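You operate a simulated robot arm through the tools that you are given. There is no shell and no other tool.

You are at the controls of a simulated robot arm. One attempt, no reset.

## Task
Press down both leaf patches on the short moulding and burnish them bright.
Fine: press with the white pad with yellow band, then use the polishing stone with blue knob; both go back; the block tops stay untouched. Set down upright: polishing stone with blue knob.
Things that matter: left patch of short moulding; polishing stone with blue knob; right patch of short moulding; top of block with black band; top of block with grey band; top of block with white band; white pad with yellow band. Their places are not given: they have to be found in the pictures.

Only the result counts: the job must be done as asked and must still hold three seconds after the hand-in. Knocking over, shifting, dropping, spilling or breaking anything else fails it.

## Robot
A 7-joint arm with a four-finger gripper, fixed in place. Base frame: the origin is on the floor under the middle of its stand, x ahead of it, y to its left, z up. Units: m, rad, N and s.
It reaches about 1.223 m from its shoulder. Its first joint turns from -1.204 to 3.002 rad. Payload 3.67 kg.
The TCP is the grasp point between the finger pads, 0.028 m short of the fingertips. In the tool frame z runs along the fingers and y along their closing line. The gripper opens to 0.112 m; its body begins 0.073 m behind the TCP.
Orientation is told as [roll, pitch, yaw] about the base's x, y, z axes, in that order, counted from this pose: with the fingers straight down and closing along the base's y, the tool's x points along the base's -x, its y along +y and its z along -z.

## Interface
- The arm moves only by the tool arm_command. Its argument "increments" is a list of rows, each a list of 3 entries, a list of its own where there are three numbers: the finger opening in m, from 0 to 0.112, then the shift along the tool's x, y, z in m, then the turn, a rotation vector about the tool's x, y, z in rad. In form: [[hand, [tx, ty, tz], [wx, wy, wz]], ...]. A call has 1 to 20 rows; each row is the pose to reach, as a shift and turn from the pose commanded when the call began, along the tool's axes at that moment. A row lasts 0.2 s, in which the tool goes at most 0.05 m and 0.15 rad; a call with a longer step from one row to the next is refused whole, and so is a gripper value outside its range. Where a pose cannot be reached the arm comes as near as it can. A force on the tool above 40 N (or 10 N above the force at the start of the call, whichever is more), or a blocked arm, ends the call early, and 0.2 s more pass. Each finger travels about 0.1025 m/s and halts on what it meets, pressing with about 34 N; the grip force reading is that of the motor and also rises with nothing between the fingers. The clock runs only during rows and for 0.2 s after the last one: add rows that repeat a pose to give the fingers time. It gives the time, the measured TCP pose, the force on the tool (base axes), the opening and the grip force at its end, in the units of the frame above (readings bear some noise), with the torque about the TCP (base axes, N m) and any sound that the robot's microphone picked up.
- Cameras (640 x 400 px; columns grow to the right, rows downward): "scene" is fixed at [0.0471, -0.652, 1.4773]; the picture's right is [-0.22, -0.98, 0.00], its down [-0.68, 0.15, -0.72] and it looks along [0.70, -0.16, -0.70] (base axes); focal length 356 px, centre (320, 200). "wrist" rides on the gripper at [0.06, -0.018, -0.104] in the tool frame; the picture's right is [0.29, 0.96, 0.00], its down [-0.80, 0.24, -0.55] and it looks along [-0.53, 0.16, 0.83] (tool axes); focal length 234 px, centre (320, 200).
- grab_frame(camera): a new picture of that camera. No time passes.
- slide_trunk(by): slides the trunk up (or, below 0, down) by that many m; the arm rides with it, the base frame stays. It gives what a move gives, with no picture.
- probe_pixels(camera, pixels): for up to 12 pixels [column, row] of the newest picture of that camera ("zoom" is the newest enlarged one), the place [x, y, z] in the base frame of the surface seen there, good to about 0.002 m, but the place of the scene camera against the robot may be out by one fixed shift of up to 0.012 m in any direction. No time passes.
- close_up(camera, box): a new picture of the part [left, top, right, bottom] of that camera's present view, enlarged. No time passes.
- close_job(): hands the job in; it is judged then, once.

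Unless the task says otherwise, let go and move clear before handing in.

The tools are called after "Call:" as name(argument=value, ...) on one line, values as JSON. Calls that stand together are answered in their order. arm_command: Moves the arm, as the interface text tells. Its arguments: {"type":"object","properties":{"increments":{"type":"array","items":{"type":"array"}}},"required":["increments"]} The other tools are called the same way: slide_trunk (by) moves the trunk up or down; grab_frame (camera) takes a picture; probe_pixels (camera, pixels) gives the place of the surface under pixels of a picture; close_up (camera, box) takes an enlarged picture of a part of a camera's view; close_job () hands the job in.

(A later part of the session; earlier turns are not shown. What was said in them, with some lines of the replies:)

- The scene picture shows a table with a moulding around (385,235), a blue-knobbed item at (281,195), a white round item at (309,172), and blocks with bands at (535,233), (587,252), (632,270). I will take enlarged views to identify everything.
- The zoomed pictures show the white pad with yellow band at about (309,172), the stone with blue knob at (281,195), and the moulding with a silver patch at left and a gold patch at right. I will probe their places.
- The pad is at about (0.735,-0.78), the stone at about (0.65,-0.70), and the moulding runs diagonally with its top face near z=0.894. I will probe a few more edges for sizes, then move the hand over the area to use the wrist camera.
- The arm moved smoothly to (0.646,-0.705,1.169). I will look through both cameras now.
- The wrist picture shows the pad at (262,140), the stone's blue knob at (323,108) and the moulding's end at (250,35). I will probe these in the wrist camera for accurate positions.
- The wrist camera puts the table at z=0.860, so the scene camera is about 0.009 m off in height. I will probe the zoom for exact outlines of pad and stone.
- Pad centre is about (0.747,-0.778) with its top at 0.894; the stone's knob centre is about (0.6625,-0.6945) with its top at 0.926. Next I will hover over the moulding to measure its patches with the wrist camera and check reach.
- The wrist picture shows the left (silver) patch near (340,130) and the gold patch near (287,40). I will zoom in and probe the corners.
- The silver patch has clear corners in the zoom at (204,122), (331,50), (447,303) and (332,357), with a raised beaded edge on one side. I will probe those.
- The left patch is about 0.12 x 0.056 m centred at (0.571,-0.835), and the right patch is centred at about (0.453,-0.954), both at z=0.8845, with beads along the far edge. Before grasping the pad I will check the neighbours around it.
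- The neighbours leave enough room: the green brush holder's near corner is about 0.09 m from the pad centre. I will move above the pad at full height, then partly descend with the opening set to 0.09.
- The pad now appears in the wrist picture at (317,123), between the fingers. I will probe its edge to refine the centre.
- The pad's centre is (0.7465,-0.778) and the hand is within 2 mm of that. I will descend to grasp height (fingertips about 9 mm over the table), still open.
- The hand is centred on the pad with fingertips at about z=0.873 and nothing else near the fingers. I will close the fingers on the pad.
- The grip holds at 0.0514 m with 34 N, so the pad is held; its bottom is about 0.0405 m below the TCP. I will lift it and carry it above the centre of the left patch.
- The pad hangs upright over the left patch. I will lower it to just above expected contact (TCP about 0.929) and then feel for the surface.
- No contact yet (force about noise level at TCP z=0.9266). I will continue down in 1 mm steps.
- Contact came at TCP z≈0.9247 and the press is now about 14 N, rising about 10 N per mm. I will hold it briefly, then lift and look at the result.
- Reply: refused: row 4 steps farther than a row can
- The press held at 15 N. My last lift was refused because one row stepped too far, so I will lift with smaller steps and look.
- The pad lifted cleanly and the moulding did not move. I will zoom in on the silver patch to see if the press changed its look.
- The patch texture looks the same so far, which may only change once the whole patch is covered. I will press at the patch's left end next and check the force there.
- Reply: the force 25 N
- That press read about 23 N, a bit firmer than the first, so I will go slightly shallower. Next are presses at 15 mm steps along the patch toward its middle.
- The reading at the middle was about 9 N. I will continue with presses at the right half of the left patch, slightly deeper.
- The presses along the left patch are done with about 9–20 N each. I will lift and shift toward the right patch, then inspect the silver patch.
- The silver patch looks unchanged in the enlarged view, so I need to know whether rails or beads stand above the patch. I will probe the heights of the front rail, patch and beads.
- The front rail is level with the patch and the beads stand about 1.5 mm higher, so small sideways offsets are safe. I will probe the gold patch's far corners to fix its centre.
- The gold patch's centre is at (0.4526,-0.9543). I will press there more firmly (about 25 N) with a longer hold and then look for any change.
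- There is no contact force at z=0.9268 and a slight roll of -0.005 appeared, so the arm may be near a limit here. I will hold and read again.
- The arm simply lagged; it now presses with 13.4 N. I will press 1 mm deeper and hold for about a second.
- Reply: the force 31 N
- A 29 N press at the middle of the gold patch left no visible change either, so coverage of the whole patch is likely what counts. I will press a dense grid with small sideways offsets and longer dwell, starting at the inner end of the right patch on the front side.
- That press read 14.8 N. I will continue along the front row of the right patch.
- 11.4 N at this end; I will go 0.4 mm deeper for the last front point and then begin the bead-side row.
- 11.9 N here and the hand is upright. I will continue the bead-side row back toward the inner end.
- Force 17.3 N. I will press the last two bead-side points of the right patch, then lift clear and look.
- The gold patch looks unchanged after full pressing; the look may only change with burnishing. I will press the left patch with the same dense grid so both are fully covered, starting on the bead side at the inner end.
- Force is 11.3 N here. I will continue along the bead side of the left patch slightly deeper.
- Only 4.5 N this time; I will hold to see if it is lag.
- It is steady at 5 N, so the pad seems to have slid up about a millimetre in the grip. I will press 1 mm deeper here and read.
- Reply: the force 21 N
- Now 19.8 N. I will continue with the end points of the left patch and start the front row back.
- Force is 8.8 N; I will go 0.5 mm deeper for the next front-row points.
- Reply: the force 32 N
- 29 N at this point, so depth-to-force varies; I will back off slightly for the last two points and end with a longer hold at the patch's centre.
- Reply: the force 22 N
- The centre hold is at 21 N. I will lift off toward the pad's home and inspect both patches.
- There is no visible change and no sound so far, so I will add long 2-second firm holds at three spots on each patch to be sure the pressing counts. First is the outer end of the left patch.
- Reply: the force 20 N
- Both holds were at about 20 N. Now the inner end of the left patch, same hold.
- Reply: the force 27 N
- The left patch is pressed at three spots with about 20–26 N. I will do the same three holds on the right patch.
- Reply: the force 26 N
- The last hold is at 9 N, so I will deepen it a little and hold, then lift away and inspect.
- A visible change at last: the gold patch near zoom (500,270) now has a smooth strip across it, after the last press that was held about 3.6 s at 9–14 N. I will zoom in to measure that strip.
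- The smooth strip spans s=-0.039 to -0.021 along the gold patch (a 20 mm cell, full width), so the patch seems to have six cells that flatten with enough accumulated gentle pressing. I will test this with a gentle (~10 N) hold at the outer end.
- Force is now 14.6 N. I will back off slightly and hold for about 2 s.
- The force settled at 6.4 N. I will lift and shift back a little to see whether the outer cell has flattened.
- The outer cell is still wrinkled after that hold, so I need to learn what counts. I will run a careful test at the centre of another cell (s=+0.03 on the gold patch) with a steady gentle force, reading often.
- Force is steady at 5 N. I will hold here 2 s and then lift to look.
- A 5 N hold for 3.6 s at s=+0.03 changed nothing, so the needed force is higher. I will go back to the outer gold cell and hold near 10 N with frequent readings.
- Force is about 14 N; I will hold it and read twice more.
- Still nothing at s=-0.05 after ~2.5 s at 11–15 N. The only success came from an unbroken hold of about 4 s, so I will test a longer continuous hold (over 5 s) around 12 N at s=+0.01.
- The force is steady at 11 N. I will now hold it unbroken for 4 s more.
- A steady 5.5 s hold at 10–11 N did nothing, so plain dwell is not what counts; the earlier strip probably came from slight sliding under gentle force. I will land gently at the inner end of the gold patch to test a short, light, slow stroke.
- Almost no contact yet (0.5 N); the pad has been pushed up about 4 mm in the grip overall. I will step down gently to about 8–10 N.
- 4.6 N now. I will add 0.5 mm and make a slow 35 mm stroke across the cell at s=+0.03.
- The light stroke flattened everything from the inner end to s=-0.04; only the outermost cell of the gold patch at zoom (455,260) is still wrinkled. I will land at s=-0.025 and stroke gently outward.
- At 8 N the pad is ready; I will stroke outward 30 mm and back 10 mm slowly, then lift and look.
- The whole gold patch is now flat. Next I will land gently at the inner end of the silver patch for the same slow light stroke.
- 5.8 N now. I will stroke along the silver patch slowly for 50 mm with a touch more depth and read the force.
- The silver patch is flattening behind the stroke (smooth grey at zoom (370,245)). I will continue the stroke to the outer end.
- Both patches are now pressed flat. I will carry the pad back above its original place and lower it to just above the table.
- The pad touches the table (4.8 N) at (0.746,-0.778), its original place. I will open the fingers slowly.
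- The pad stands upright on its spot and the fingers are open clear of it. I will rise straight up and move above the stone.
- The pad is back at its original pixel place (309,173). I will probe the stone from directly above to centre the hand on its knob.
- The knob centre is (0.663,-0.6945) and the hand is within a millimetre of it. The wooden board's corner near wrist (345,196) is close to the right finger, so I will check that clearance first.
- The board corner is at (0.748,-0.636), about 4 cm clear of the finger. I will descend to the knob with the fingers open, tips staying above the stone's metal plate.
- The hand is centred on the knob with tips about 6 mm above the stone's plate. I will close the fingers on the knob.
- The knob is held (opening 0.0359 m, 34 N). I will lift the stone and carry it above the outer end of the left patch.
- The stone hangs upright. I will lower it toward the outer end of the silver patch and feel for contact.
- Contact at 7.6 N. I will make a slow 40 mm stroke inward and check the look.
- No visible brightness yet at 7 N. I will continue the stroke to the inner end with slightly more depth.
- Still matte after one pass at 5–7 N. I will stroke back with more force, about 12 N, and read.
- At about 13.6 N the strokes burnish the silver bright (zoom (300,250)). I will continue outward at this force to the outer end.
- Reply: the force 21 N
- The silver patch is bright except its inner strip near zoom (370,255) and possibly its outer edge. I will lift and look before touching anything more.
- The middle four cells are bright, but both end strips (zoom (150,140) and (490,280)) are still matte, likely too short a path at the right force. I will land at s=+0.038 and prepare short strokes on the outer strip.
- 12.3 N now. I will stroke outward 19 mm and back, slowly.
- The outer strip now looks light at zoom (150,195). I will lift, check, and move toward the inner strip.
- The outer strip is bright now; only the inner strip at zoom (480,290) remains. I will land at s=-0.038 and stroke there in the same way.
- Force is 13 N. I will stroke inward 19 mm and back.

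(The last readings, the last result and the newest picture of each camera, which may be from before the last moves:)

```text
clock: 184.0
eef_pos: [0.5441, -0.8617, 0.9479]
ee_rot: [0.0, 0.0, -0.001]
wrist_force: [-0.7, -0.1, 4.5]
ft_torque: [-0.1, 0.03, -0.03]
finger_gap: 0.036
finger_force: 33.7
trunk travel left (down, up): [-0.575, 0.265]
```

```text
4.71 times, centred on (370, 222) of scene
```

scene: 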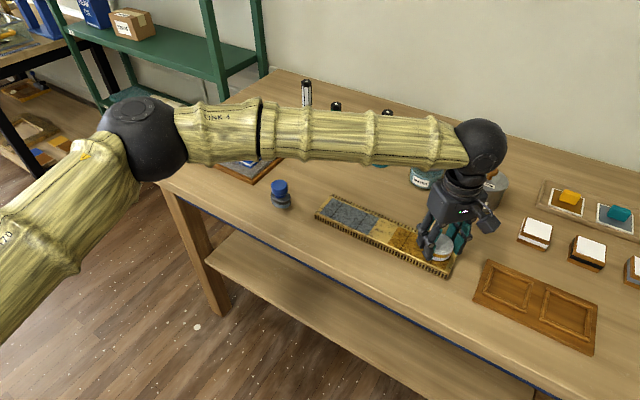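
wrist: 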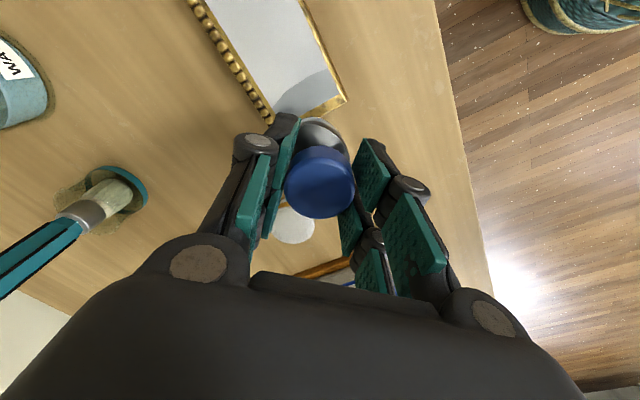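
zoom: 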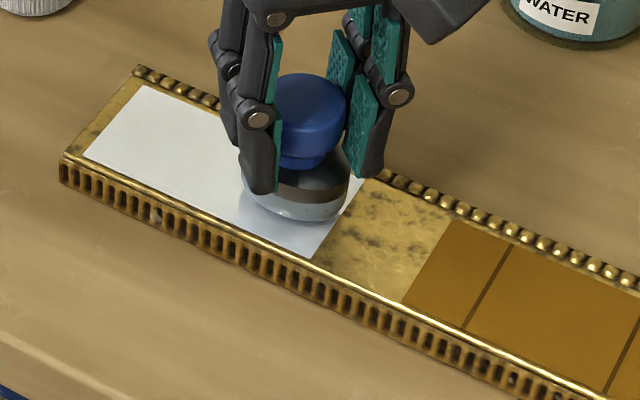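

The inner strip now appears bright up to the patch's edge. I will lift, verify, and move to the inner end of the gold patch.

Call:
arm_command(increments=[[0.025, [0, 0, -0.01], [0, 0, 0]], [0.025, [0, 0, -0.035], [0, 0, 0]], [0.025, [0.02, -0.02, -0.05], [0, 0, 0]], [0.025, [0.045, -0.045, -0.05], [0, 0, 0]], [0.025, [0.06, -0.0605, -0.05], [0, 0, 0]], [0.025, [0.06, -0.0605, -0.05], [0, 0, 0]]])

Call:
close_up(camera="scene", box=[310, 190, 390, 240])

Call:
arm_command(increments=[[0.025, [0, 0, 0.01], [0, 0, 0]], [0.025, [0, 0, 0.035], [0, 0, 0]], [0.025, [0, 0, 0.046], [0, 0, 0]], [0.025, [0, 0, 0.0485], [0, 0, 0]], [0.025, [0, 0, 0.0492], [0, 0, 0]], [0.025, [0, 0, 0.0492], [0, 0, 0]], [0.025, [0, 0, 0.0492], [0, 0, 0]], [0.025, [0, 0, 0.0492], [0, 0, 0]]])

```text
clock: 185.4
eef_pos: [0.4846, -0.9219, 0.9951]
ee_rot: [0.0, 0.001, -0.001]
wrist_force: [0.4, 0.6, -0.8]
ft_torque: [-0.04, 0.03, 0.01]
finger_gap: 0.036
finger_force: 34.4
trunk travel left (down, up): [-0.575, 0.265]
```

```text
8.00 times, centred on (350, 215) of scene
```

zoom: 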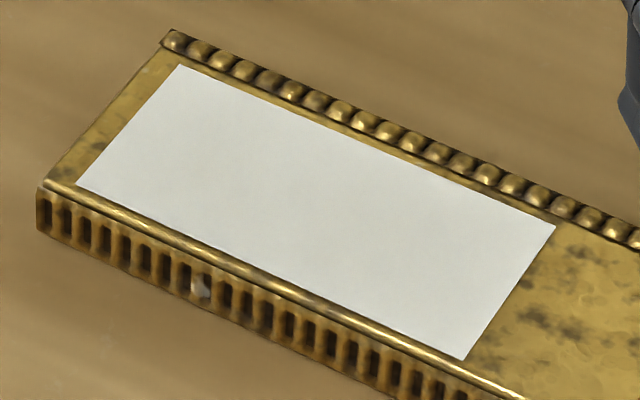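

```text
clock: 187.2
eef_pos: [0.4837, -0.9209, 0.948]
ee_rot: [0.001, 0.001, 0.0]
wrist_force: [-1.9, -2.8, 7.6]
ft_torque: [-0.13, 0.05, -0.01]
finger_gap: 0.036
finger_force: 33.5
trunk travel left (down, up): [-0.575, 0.265]
```

The silver patch is completely bright. On the gold patch contact is 7.6 N; I will deepen slightly to about 12–13 N.

Call:
arm_command(increments=[[0.025, [0, 0, 0.0005], [0, 0, 0]], [0.025, [0, 0, 0.0005], [0, 0, 0]]])

```text
clock: 187.8
eef_pos: [0.4843, -0.9201, 0.9473]
ee_rot: [0.001, 0.0, -0.001]
wrist_force: [-1.1, -4.4, 12.1]
ft_torque: [-0.16, -0.01, -0.02]
finger_gap: 0.036
finger_force: 33.6
trunk travel left (down, up): [-0.575, 0.265]
```

12.1 N now. I will stroke 12 mm toward the inner edge, then back along the gold patch to its middle.

Call:
arm_command(increments=[[0.025, [-0.0028, 0.0028, 0], [0, 0, 0]], [0.025, [-0.0057, 0.0057, 0], [0, 0, 0]], [0.025, [-0.0085, 0.0085, 0], [0, 0, 0]], [0.025, [-0.0057, 0.0057, 0.0002], [0, 0, 0]], [0.025, [-0.0021, 0.0021, 0.0003], [0, 0, 0]], [0.025, [0.0014, -0.0014, 0.0003], [0, 0, 0]], [0.025, [0.0049, -0.0049, 0.0003], [0, 0, 0]], [0.025, [0.0085, -0.0085, 0.0003], [0, 0, 0]], [0.025, [0.012, -0.012, 0.0003], [0, 0, 0]], [0.025, [0.0156, -0.0156, 0.0003], [0, 0, 0]]])

Call:
close_up(camera="scene", box=[370, 200, 470, 280])

```text
clock: 190.0
eef_pos: [0.4676, -0.9376, 0.9484]
ee_rot: [0.0, 0.0, -0.002]
wrist_force: [-0.7, -0.4, 2.3]
ft_torque: [-0.01, 0.01, -0.05]
finger_gap: 0.0358
finger_force: 34.1
trunk travel left (down, up): [-0.575, 0.265]
```

```text
5.00 times, centred on (420, 240) of scene
```

zoom: 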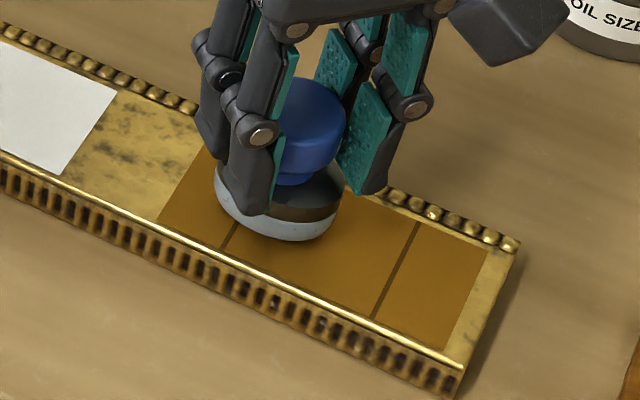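

The force fell to 2.3 N on the return, so no burnish yet. I will deepen in steps and read.

Call:
arm_command(increments=[[0.025, [0, 0, 0.0004], [0, 0, 0]], [0.025, [0, 0, 0.0008], [0, 0, 0]], [0.025, [0, 0, 0.0008], [0, 0, 0]]])

```text
clock: 190.8
eef_pos: [0.4678, -0.9369, 0.9489]
ee_rot: [0.0, 0.0, 0.001]
wrist_force: [-0.6, -0.7, 7.5]
ft_torque: [0.01, 0.05, 0.03]
finger_gap: 0.0358
finger_force: 34.0
trunk travel left (down, up): [-0.575, 0.265]
```

7.5 N; I will add 0.4 mm and stroke toward the inner edge, the direction that keeps the force up.

Call:
arm_command(increments=[[0.025, [0, 0, 0.0004], [0, 0, 0]], [0.025, [-0.0035, 0.0035, 0.0004], [0, 0, 0]], [0.025, [-0.0071, 0.0071, 0.0004], [0, 0, 0]], [0.025, [-0.0106, 0.0106, 0.0004], [0, 0, 0]], [0.025, [-0.0141, 0.0141, 0.0004], [0, 0, 0]], [0.025, [-0.0177, 0.0177, 0.0004], [0, 0, 0]], [0.025, [-0.0212, 0.0212, 0.0004], [0, 0, 0]], [0.025, [-0.0241, 0.0241, 0.0004], [0, 0, 0]]])

Call:
close_up(camera="scene", box=[370, 200, 470, 280])

```text
clock: 192.6
eef_pos: [0.4905, -0.9134, 0.9472]
ee_rot: [0.003, 0.001, -0.001]
wrist_force: [-4.1, -2.6, 15.3]
ft_torque: [-0.1, 0.23, 0.0]
finger_gap: 0.036
finger_force: 34.2
trunk travel left (down, up): [-0.575, 0.265]
```

```text
5.00 times, centred on (420, 240) of scene
```

zoom: 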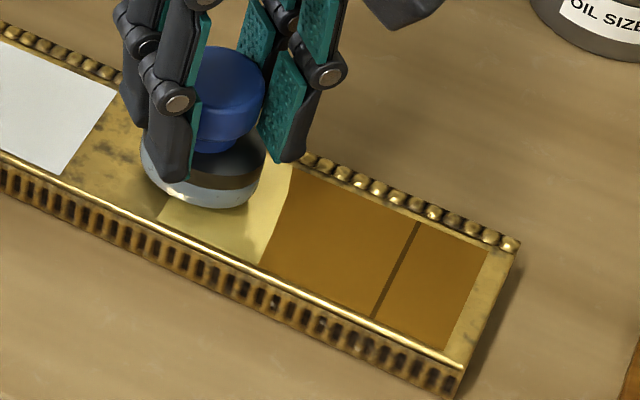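

Two gold cells at the inner end turned bright (zoom (230,230)) at about 15 N. I will lift and land at the outer end (s=-0.055) to stroke inward in the force-keeping direction.

Call:
arm_command(increments=[[0.025, [0, 0, -0.01], [0, 0, 0]], [0.025, [0, 0, -0.035], [0, 0, 0]], [0.025, [0.02, -0.02, -0.05], [0, 0, 0]], [0.025, [0.05, -0.05, -0.05], [0, 0, 0]], [0.025, [0.0792, -0.0792, -0.05], [0, 0, 0]], [0.025, [0.0792, -0.0792, -0.04], [0, 0, 0]], [0.025, [0.0792, -0.0792, -0.015], [0, 0, 0]], [0.025, [0.0792, -0.0792, -0.004], [0, 0, 0]], [0.025, [0.0792, -0.0792, -0.0012], [0, 0, 0]], [0.025, [0.0792, -0.0792, -0.0008], [0, 0, 0]], [0.025, [0.0792, -0.0792, -0.0008], [0, 0, 0]], [0.025, [0.0792, -0.0792, -0.0008], [0, 0, 0]]])

Call:
close_up(camera="scene", box=[370, 200, 470, 280])

```text
clock: 195.2
eef_pos: [0.4152, -0.9891, 0.9512]
ee_rot: [-0.005, 0.002, 0.001]
wrist_force: [0.6, -0.5, -1.2]
ft_torque: [0.05, 0.05, -0.03]
finger_gap: 0.036
finger_force: 33.8
trunk travel left (down, up): [-0.575, 0.265]
```

```text
5.00 times, centred on (420, 240) of scene
```

zoom: 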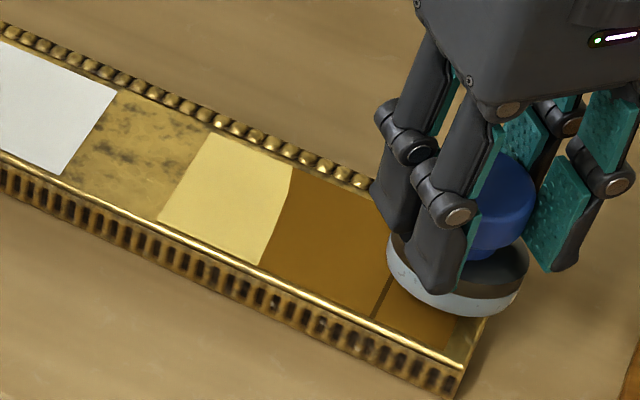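

The two inner gold cells are fully bright. The hand is still settling at the outer end; I will hold and read.

Call:
arm_command(increments=[[0.025, [0, 0, 0], [0, 0, 0]], [0.025, [0, 0, 0], [0, 0, 0]], [0.025, [0, 0, 0], [0, 0, 0]]])

```text
clock: 196.0
eef_pos: [0.4145, -0.9928, 0.9485]
ee_rot: [0.001, 0.0, -0.001]
wrist_force: [0.3, 0.8, 5.8]
ft_torque: [-0.08, 0.0, 0.05]
finger_gap: 0.036
finger_force: 34.0
trunk travel left (down, up): [-0.575, 0.265]
```

Call:
arm_command(increments=[[0.025, [0, 0, 0.0004], [0, 0, 0]], [0.025, [0, 0, 0.0007], [0, 0, 0]], [0.025, [0, 0, 0.0007], [0, 0, 0]]])

```text
clock: 196.8
eef_pos: [0.4143, -0.9921, 0.948]
ee_rot: [0.001, 0.001, -0.001]
wrist_force: [2.5, -4.8, 13.7]
ft_torque: [-0.25, -0.27, -0.07]
finger_gap: 0.036
finger_force: 33.9
trunk travel left (down, up): [-0.575, 0.265]
```

13.7 N. I will stroke inward 35 mm and check.

Call:
arm_command(increments=[[0.025, [-0.0035, 0.0035, 0], [0, 0, 0]], [0.025, [-0.0071, 0.0071, 0], [0, 0, 0]], [0.025, [-0.0106, 0.0106, 0], [0, 0, 0]], [0.025, [-0.0141, 0.0141, 0], [0, 0, 0]], [0.025, [-0.0177, 0.0177, 0], [0, 0, 0]], [0.025, [-0.0212, 0.0212, 0], [0, 0, 0]], [0.025, [-0.0247, 0.0247, 0], [0, 0, 0]]])

Call:
close_up(camera="scene", box=[370, 200, 470, 280])

```text
clock: 198.4
eef_pos: [0.4353, -0.9671, 0.9478]
ee_rot: [-0.002, 0.001, -0.002]
wrist_force: [-3.6, -4.5, 17.2]
ft_torque: [-0.19, 0.09, -0.03]
finger_gap: 0.0358
finger_force: 34.5
trunk travel left (down, up): [-0.575, 0.265]
```

```text
5.00 times, centred on (420, 240) of scene
```

zoom: 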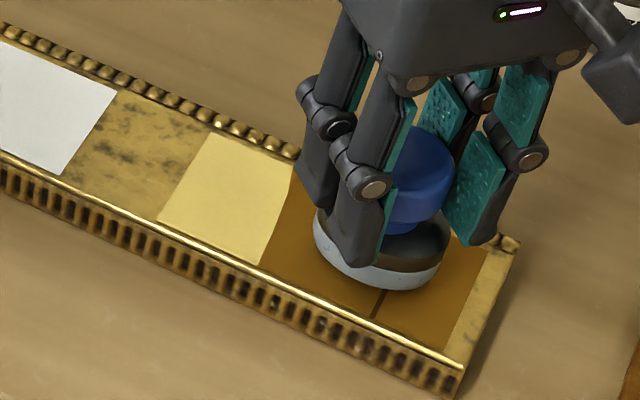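

No brightening here with the force rising to 17 N, so the useful range seems to be about 9–15 N. I will back off half a millimetre and read.

Call:
arm_command(increments=[[0.025, [0, 0, -0.0004], [0, 0, 0]], [0.025, [0, 0, -0.0004], [0, 0, 0]], [0.025, [0, 0, -0.0004], [0, 0, 0]]])

```text
clock: 199.2
eef_pos: [0.4371, -0.9666, 0.9481]
ee_rot: [0.0, 0.0, 0.001]
wrist_force: [-2.0, 2.4, 6.5]
ft_torque: [0.14, 0.07, 0.04]
finger_gap: 0.0355
finger_force: 33.6
trunk travel left (down, up): [-0.575, 0.265]
```

6.5 N at rest; stroking inward adds some force. I will add 0.2 mm and stroke 30 mm inward.

Call:
arm_command(increments=[[0.025, [0, 0, 0.0003], [0, 0, 0]], [0.025, [-0.0035, 0.0035, 0.0003], [0, 0, 0]], [0.025, [-0.0071, 0.0071, 0.0003], [0, 0, 0]], [0.025, [-0.0106, 0.0106, 0.0003], [0, 0, 0]], [0.025, [-0.0141, 0.0141, 0.0003], [0, 0, 0]], [0.025, [-0.0177, 0.0177, 0.0003], [0, 0, 0]], [0.025, [-0.0212, 0.0212, 0.0003], [0, 0, 0]]])

Call:
close_up(camera="scene", box=[370, 200, 470, 280])

```text
clock: 200.8
eef_pos: [0.4571, -0.9464, 0.9478]
ee_rot: [0.001, 0.0, 0.0]
wrist_force: [-1.4, -1.3, 13.7]
ft_torque: [-0.07, 0.04, -0.03]
finger_gap: 0.0358
finger_force: 33.8
trunk travel left (down, up): [-0.575, 0.265]
```

```text
5.00 times, centred on (420, 240) of scene
```

zoom: 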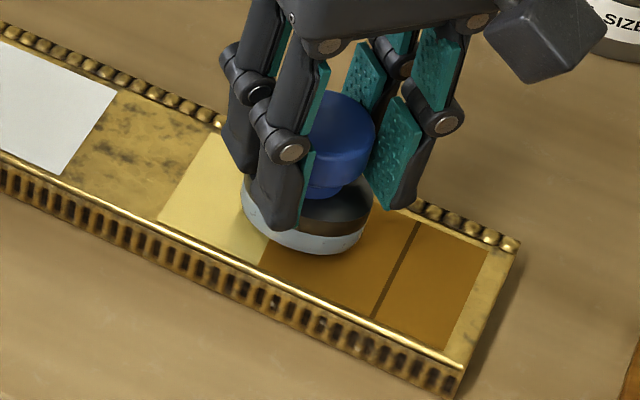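

The force is 13.7 N now at s≈+0.01. I will stroke back outward 30 mm with slight extra depth and look.

Call:
arm_command(increments=[[0.025, [0.0035, -0.0035, 0.0001], [0, 0, 0]], [0.025, [0.0071, -0.0071, 0.0002], [0, 0, 0]], [0.025, [0.0106, -0.0106, 0.0003], [0, 0, 0]], [0.025, [0.0141, -0.0141, 0.0003], [0, 0, 0]], [0.025, [0.0177, -0.0177, 0.0003], [0, 0, 0]], [0.025, [0.0212, -0.0212, 0.0003], [0, 0, 0]]])

Call:
close_up(camera="scene", box=[370, 200, 470, 280])

```text
clock: 202.2
eef_pos: [0.4387, -0.9678, 0.9475]
ee_rot: [0.001, -0.001, 0.0]
wrist_force: [2.8, 3.4, 11.0]
ft_torque: [0.1, -0.34, 0.08]
finger_gap: 0.0358
finger_force: 34.2
trunk travel left (down, up): [-0.575, 0.265]
```

```text
5.00 times, centred on (420, 240) of scene
```

zoom: 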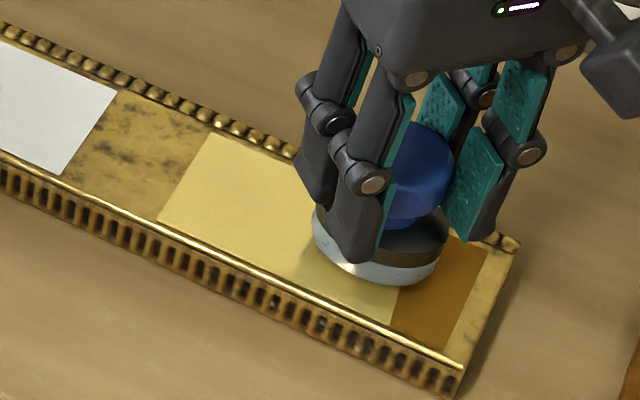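

Everything except the outermost gold strip (zoom (440,295)) is bright. I will continue outward at about 11 N to the end.

Call:
arm_command(increments=[[0.025, [0.0035, -0.0035, 0.0001], [0, 0, 0]], [0.025, [0.0071, -0.0071, 0.0002], [0, 0, 0]], [0.025, [0.0106, -0.0106, 0.0002], [0, 0, 0]], [0.025, [0.0141, -0.0141, 0.0002], [0, 0, 0]], [0.025, [0.0177, -0.0177, 0.0002], [0, 0, 0]], [0.025, [0.0212, -0.0212, 0.0002], [0, 0, 0]], [0.025, [0.0247, -0.0247, 0.0002], [0, 0, 0]], [0.025, [0.0265, -0.0265, 0.0002], [0, 0, 0]]])

Call:
close_up(camera="scene", box=[370, 200, 470, 280])

```text
clock: 204.0
eef_pos: [0.411, -0.9933, 0.9474]
ee_rot: [0.0, 0.0, -0.001]
wrist_force: [3.8, 3.4, 10.5]
ft_torque: [0.07, -0.23, 0.07]
finger_gap: 0.0358
finger_force: 34.2
trunk travel left (down, up): [-0.575, 0.265]
```

```text
5.00 times, centred on (420, 240) of scene
```

zoom: 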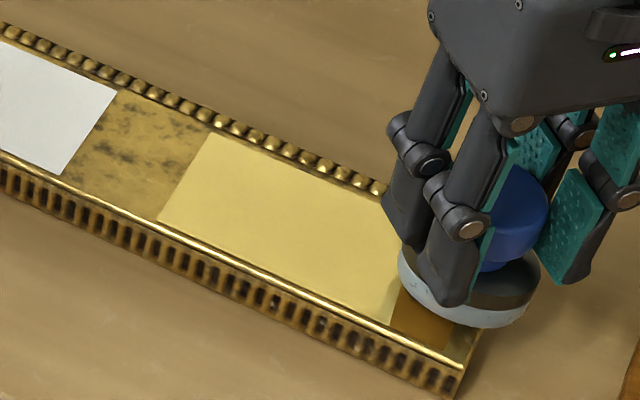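

The outer sliver at zoom (425,330) still looks matte. I will stroke back inward 22 mm at slightly less depth and look.

Call:
arm_command(increments=[[0.025, [-0.0035, 0.0035, -0.0001], [0, 0, 0]], [0.025, [-0.0071, 0.0071, -0.0002], [0, 0, 0]], [0.025, [-0.0106, 0.0106, -0.0003], [0, 0, 0]], [0.025, [-0.0141, 0.0141, -0.0003], [0, 0, 0]], [0.025, [-0.0156, 0.0156, -0.0003], [0, 0, 0]]])

Call:
close_up(camera="scene", box=[370, 200, 470, 280])

```text
clock: 205.2
eef_pos: [0.4265, -0.9788, 0.9473]
ee_rot: [-0.001, 0.0, -0.002]
wrist_force: [-4.2, -3.8, 11.9]
ft_torque: [-0.19, 0.15, 0.02]
finger_gap: 0.0358
finger_force: 33.8
trunk travel left (down, up): [-0.575, 0.265]
```

```text
5.00 times, centred on (420, 240) of scene
```

zoom: 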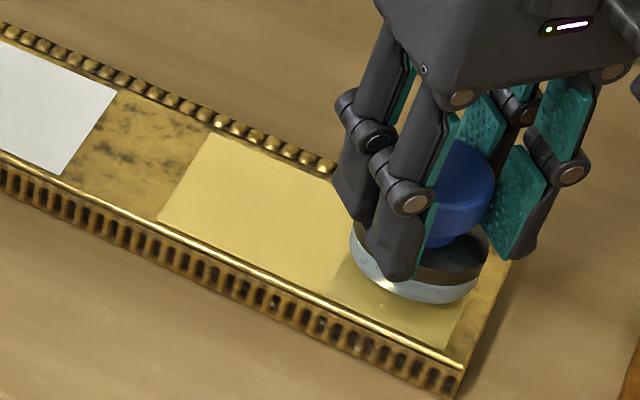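

The outer strip has turned bright too. I will lift and check the whole moulding before returning the stone.

Call:
arm_command(increments=[[0.025, [0, 0, -0.01], [0, 0, 0]], [0.025, [0, 0, -0.04], [0, 0, 0]], [0.025, [0, 0, -0.07], [0, 0, 0]], [0.025, [-0.025, 0.03, -0.07], [0, 0, 0]], [0.025, [-0.05, 0.06, -0.07], [0, 0, 0]], [0.025, [-0.075, 0.09, -0.07], [0, 0, 0]], [0.025, [-0.1, 0.12, -0.07], [0, 0, 0]], [0.025, [-0.125, 0.15, -0.07], [0, 0, 0]], [0.025, [-0.15, 0.18, -0.07], [0, 0, 0]], [0.025, [-0.175, 0.21, -0.07], [0, 0, 0]], [0.025, [-0.2, 0.24, -0.07], [0, 0, 0]], [0.025, [-0.22, 0.265, -0.07], [0, 0, 0]], [0.025, [-0.236, 0.2836, -0.07], [0, 0, 0]], [0.025, [-0.236, 0.2836, -0.07], [0, 0, 0]], [0.025, [-0.236, 0.2836, -0.07], [0, 0, 0]]])

Call:
close_up(camera="scene", box=[310, 185, 470, 285])

Call:
grab_frame(camera="wrist")

Call:
grab_frame(camera="scene")

```text
clock: 208.4
eef_pos: [0.6648, -0.6969, 1.0163]
ee_rot: [0.001, 0.001, 0.001]
wrist_force: [-0.7, 0.6, -0.9]
ft_torque: [-0.03, -0.01, 0.02]
finger_gap: 0.0359
finger_force: 33.8
trunk travel left (down, up): [-0.575, 0.265]
```

```text
4.00 times, centred on (390, 235) of scene
```

zoom: 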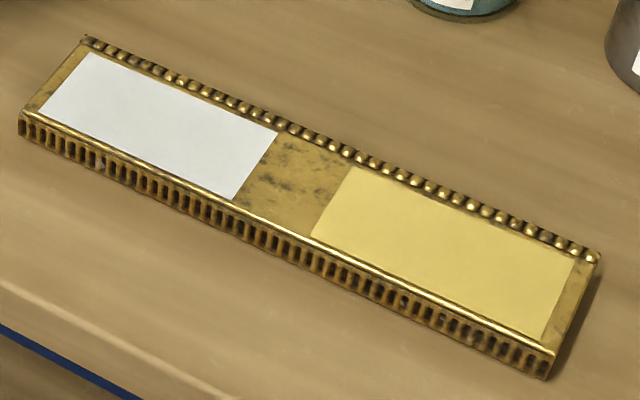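

```text
taken
```

wrist: 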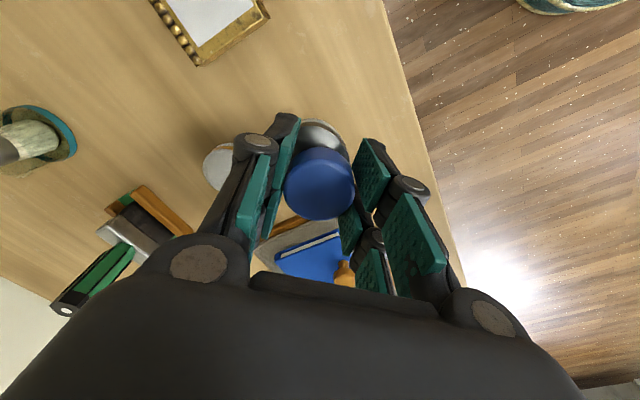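

```text
taken
```

scene: 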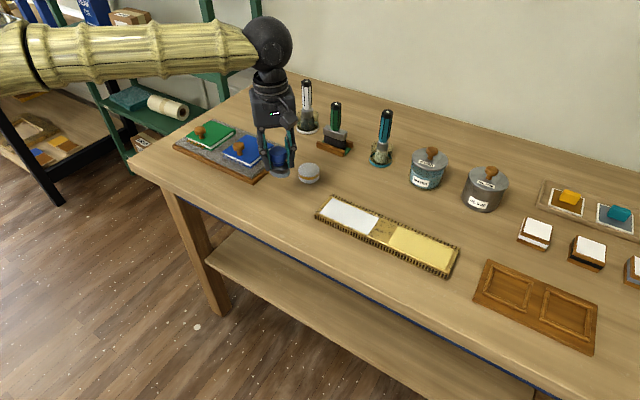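

Both patches are uniformly bright (silver-white and bright gold). I will lower the stone onto its original place.

Call:
arm_command(increments=[[0.025, [0, 0, 0.03], [0, 0, 0]], [0.025, [0, 0, 0.06], [0, 0, 0]], [0.025, [0, 0, 0.08], [0, 0, 0]], [0.025, [0, 0, 0.089], [0, 0, 0]], [0.025, [0, 0, 0.0915], [0, 0, 0]], [0.025, [0, 0, 0.0915], [0, 0, 0]], [0.025, [0, 0, 0.0915], [0, 0, 0]]])

Call:
arm_command(increments=[[0.025, [0, 0, 0.001], [0, 0, 0]], [0.025, [0, 0, 0.0015], [0, 0, 0]], [0.025, [0, 0, 0.0015], [0, 0, 0]]])

```text
clock: 210.0
eef_pos: [0.6617, -0.6961, 0.9263]
ee_rot: [0.001, -0.002, 0.0]
wrist_force: [-0.8, -0.2, -0.9]
ft_torque: [-0.02, 0.01, 0.02]
finger_gap: 0.0358
finger_force: 33.8
trunk travel left (down, up): [-0.575, 0.265]
```

```text
clock: 210.8
eef_pos: [0.6649, -0.6962, 0.9241]
ee_rot: [0.0, -0.001, 0.001]
wrist_force: [-0.5, -0.1, -1.3]
ft_torque: [0.0, 0.01, 0.01]
finger_gap: 0.036
finger_force: 33.9
trunk travel left (down, up): [-0.575, 0.265]
```

Not touching yet. I will go on down in small steps until contact.

Call:
arm_command(increments=[[0.025, [0, 0, 0.0005], [0, 0, 0]], [0.025, [0, 0, 0.001], [0, 0, 0]], [0.025, [0, 0, 0.001], [0, 0, 0]]])

Call:
arm_command(increments=[[0.025, [0, 0, 0.0004], [0, 0, 0]], [0.025, [0, 0, 0.0004], [0, 0, 0]]])

```text
clock: 211.6
eef_pos: [0.6637, -0.6968, 0.9243]
ee_rot: [-0.001, -0.002, -0.001]
wrist_force: [0.8, 0.0, -0.9]
ft_torque: [-0.03, -0.03, 0.02]
finger_gap: 0.036
finger_force: 33.3
trunk travel left (down, up): [-0.575, 0.265]
```

```text
clock: 212.2
eef_pos: [0.664, -0.6964, 0.9246]
ee_rot: [0.0, 0.0, 0.0]
wrist_force: [0.1, 0.5, 1.9]
ft_torque: [0.0, -0.08, 0.02]
finger_gap: 0.0358
finger_force: 34.7
trunk travel left (down, up): [-0.575, 0.265]
```

Light contact (1.9 N). I will settle it a touch more and open the fingers slowly.

Call:
arm_command(increments=[[0.025, [0, 0, 0.0003], [0, 0, 0]], [0.025, [0, 0, 0.0003], [0, 0, 0]]])

Call:
arm_command(increments=[[0.038, [0, 0, 0], [0, 0, 0]], [0.045, [0, 0, 0], [0, 0, 0]], [0.055, [0, 0, 0], [0, 0, 0]], [0.07, [0, 0, 0], [0, 0, 0]], [0.085, [0, 0, 0], [0, 0, 0]], [0.09, [0, 0, 0], [0, 0, 0]], [0.09, [0, 0, 0], [0, 0, 0]]])

Call:
grab_frame(camera="wrist")

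Call:
close_up(camera="scene", box=[230, 130, 350, 220])

```text
clock: 212.8
eef_pos: [0.664, -0.6963, 0.9239]
ee_rot: [0.0, 0.002, 0.001]
wrist_force: [2.9, -0.3, 6.6]
ft_torque: [-0.02, -0.21, 0.0]
finger_gap: 0.0356
finger_force: 33.9
trunk travel left (down, up): [-0.575, 0.265]
```

```text
clock: 214.4
eef_pos: [0.6639, -0.6972, 0.9234]
ee_rot: [0.0, -0.001, 0.0]
wrist_force: [-1.4, 0.3, 0.2]
ft_torque: [-0.01, 0.0, 0.02]
finger_gap: 0.0901
finger_force: 0.0
trunk travel left (down, up): [-0.575, 0.265]
```

```text
taken
```

wrist: 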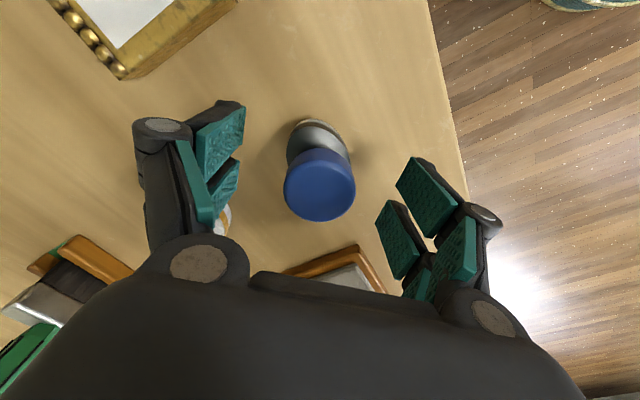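

```text
4.44 times, centred on (290, 175) of scene
```

zoom: 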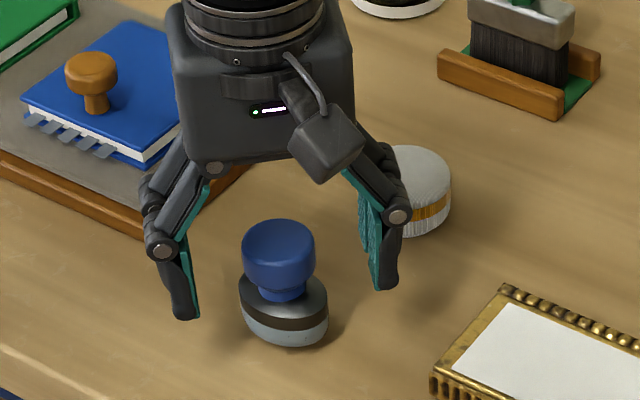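

The stone stands upright on the table with the fingers open. I will rise straight up and measure its final place against the original.

Call:
arm_command(increments=[[0.09, [0, 0, -0.015], [0, 0, 0]], [0.09, [0, 0, -0.05], [0, 0, 0]], [0.09, [0, 0, -0.093], [0, 0, 0]], [0.09, [0, 0, -0.093], [0, 0, 0]], [0.09, [0, 0, -0.093], [0, 0, 0]]])

Call:
close_up(camera="wrist", box=[260, 80, 380, 170])

Call:
close_up(camera="scene", box=[260, 150, 340, 220])

```text
clock: 215.6
eef_pos: [0.6655, -0.6959, 1.0178]
ee_rot: [0.002, -0.001, 0.001]
wrist_force: [-0.4, -0.1, -0.5]
ft_torque: [0.0, -0.02, -0.02]
finger_gap: 0.0901
finger_force: 0.1
trunk travel left (down, up): [-0.575, 0.265]
```

```text
4.44 times, centred on (320, 125) of wrist
```

zoom: 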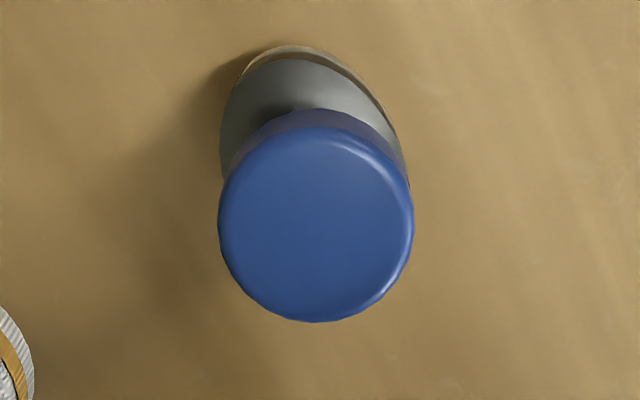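

```text
5.71 times, centred on (300, 185) of scene
```

zoom: 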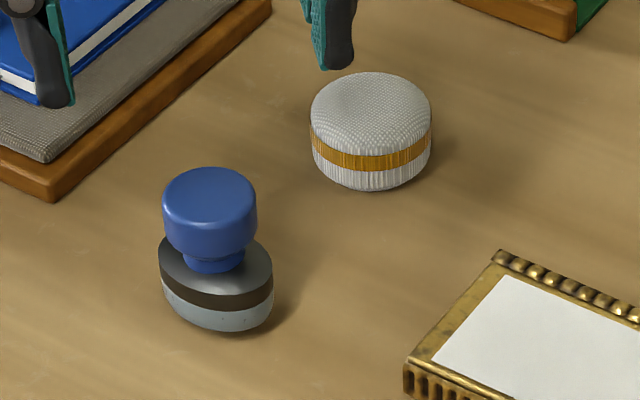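

The stone is within about 3 mm and the pad within about 1.5 mm of their original places, both upright. I will raise the hand well clear and take a last full look.

Call:
arm_command(increments=[[0.09, [0, 0, -0.04], [0, 0, 0]], [0.09, [0, 0, -0.08], [0, 0, 0]], [0.1, [0, 0, -0.12], [0, 0, 0]], [0.112, [0.03, 0.015, -0.15], [0, 0, 0]], [0.112, [0.07, 0.03, -0.15], [0, 0, 0]], [0.112, [0.11, 0.045, -0.15], [0, 0, 0]], [0.112, [0.15, 0.06, -0.15], [0, 0, 0]], [0.112, [0.19, 0.075, -0.15], [0, 0, 0]], [0.112, [0.23, 0.09, -0.15], [0, 0, 0]], [0.112, [0.23, 0.09, -0.15], [0, 0, 0]], [0.112, [0.23, 0.09, -0.15], [0, 0, 0]]])

Call:
grab_frame(camera="scene")

Call:
close_up(camera="scene", box=[240, 140, 480, 290])

Call:
close_up(camera="scene", box=[460, 160, 640, 360])

```text
clock: 218.0
eef_pos: [0.4342, -0.6073, 1.1646]
ee_rot: [0.0, -0.001, 0.001]
wrist_force: [-0.2, -0.4, 0.3]
ft_torque: [-0.01, -0.02, -0.04]
finger_gap: 0.1121
finger_force: 0.0
trunk travel left (down, up): [-0.575, 0.265]
```

```text
taken
```

scene: 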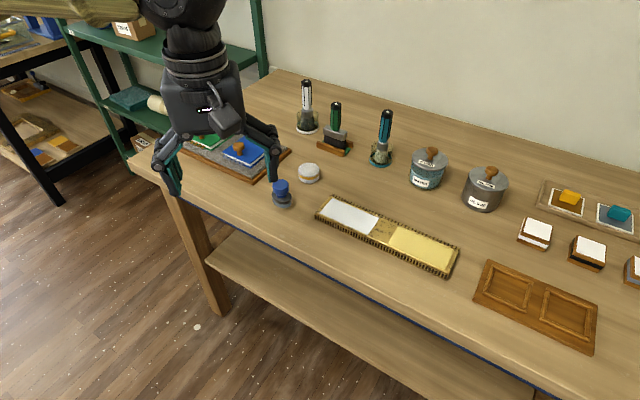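

```text
2.67 times, centred on (360, 215) of scene
```

zoom: 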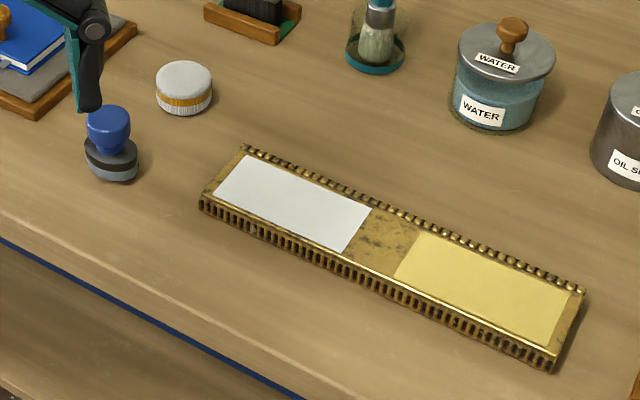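

```text
2.00 times, centred on (550, 260) of scene
```

zoom: 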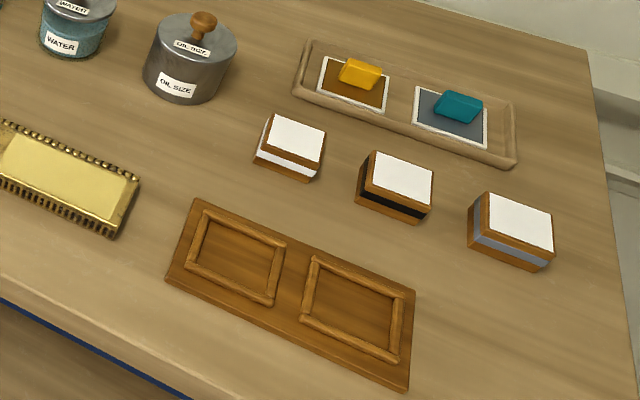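

The last pictures show both patches bright, with the pad at (309,172) and the stone at (282,194) back in place and upright. The moulding and block tops look unchanged and the hand is clear, so I am handing the job in.

Call:
close_job()

```text
The job is handed in.
```

Both leaf patches on the short moulding are pressed flat and burnished bright across their full area, and the job is handed in. I have not seen the verdict.

- **Tools:** I used the white pad with yellow band first, then the polishing stone with blue knob. Both are back in place: the pad within about 1.5 mm of where it started and the stone within about 3 mm. The stone was set down upright.
- **Surroundings:** The block tops were never touched, and the moulding and the other items look unmoved in the last pictures.
- **Pressing:** I first pressed straight down many times, up to about 29 N at a few points, with almost no visible effect. Light strokes of the pad at about 8–10 N are what flattened the leaf.
- **Burnishing:** Strokes of the stone at roughly 10–15 N brought up the shine. I saw no sign of damage at any point.
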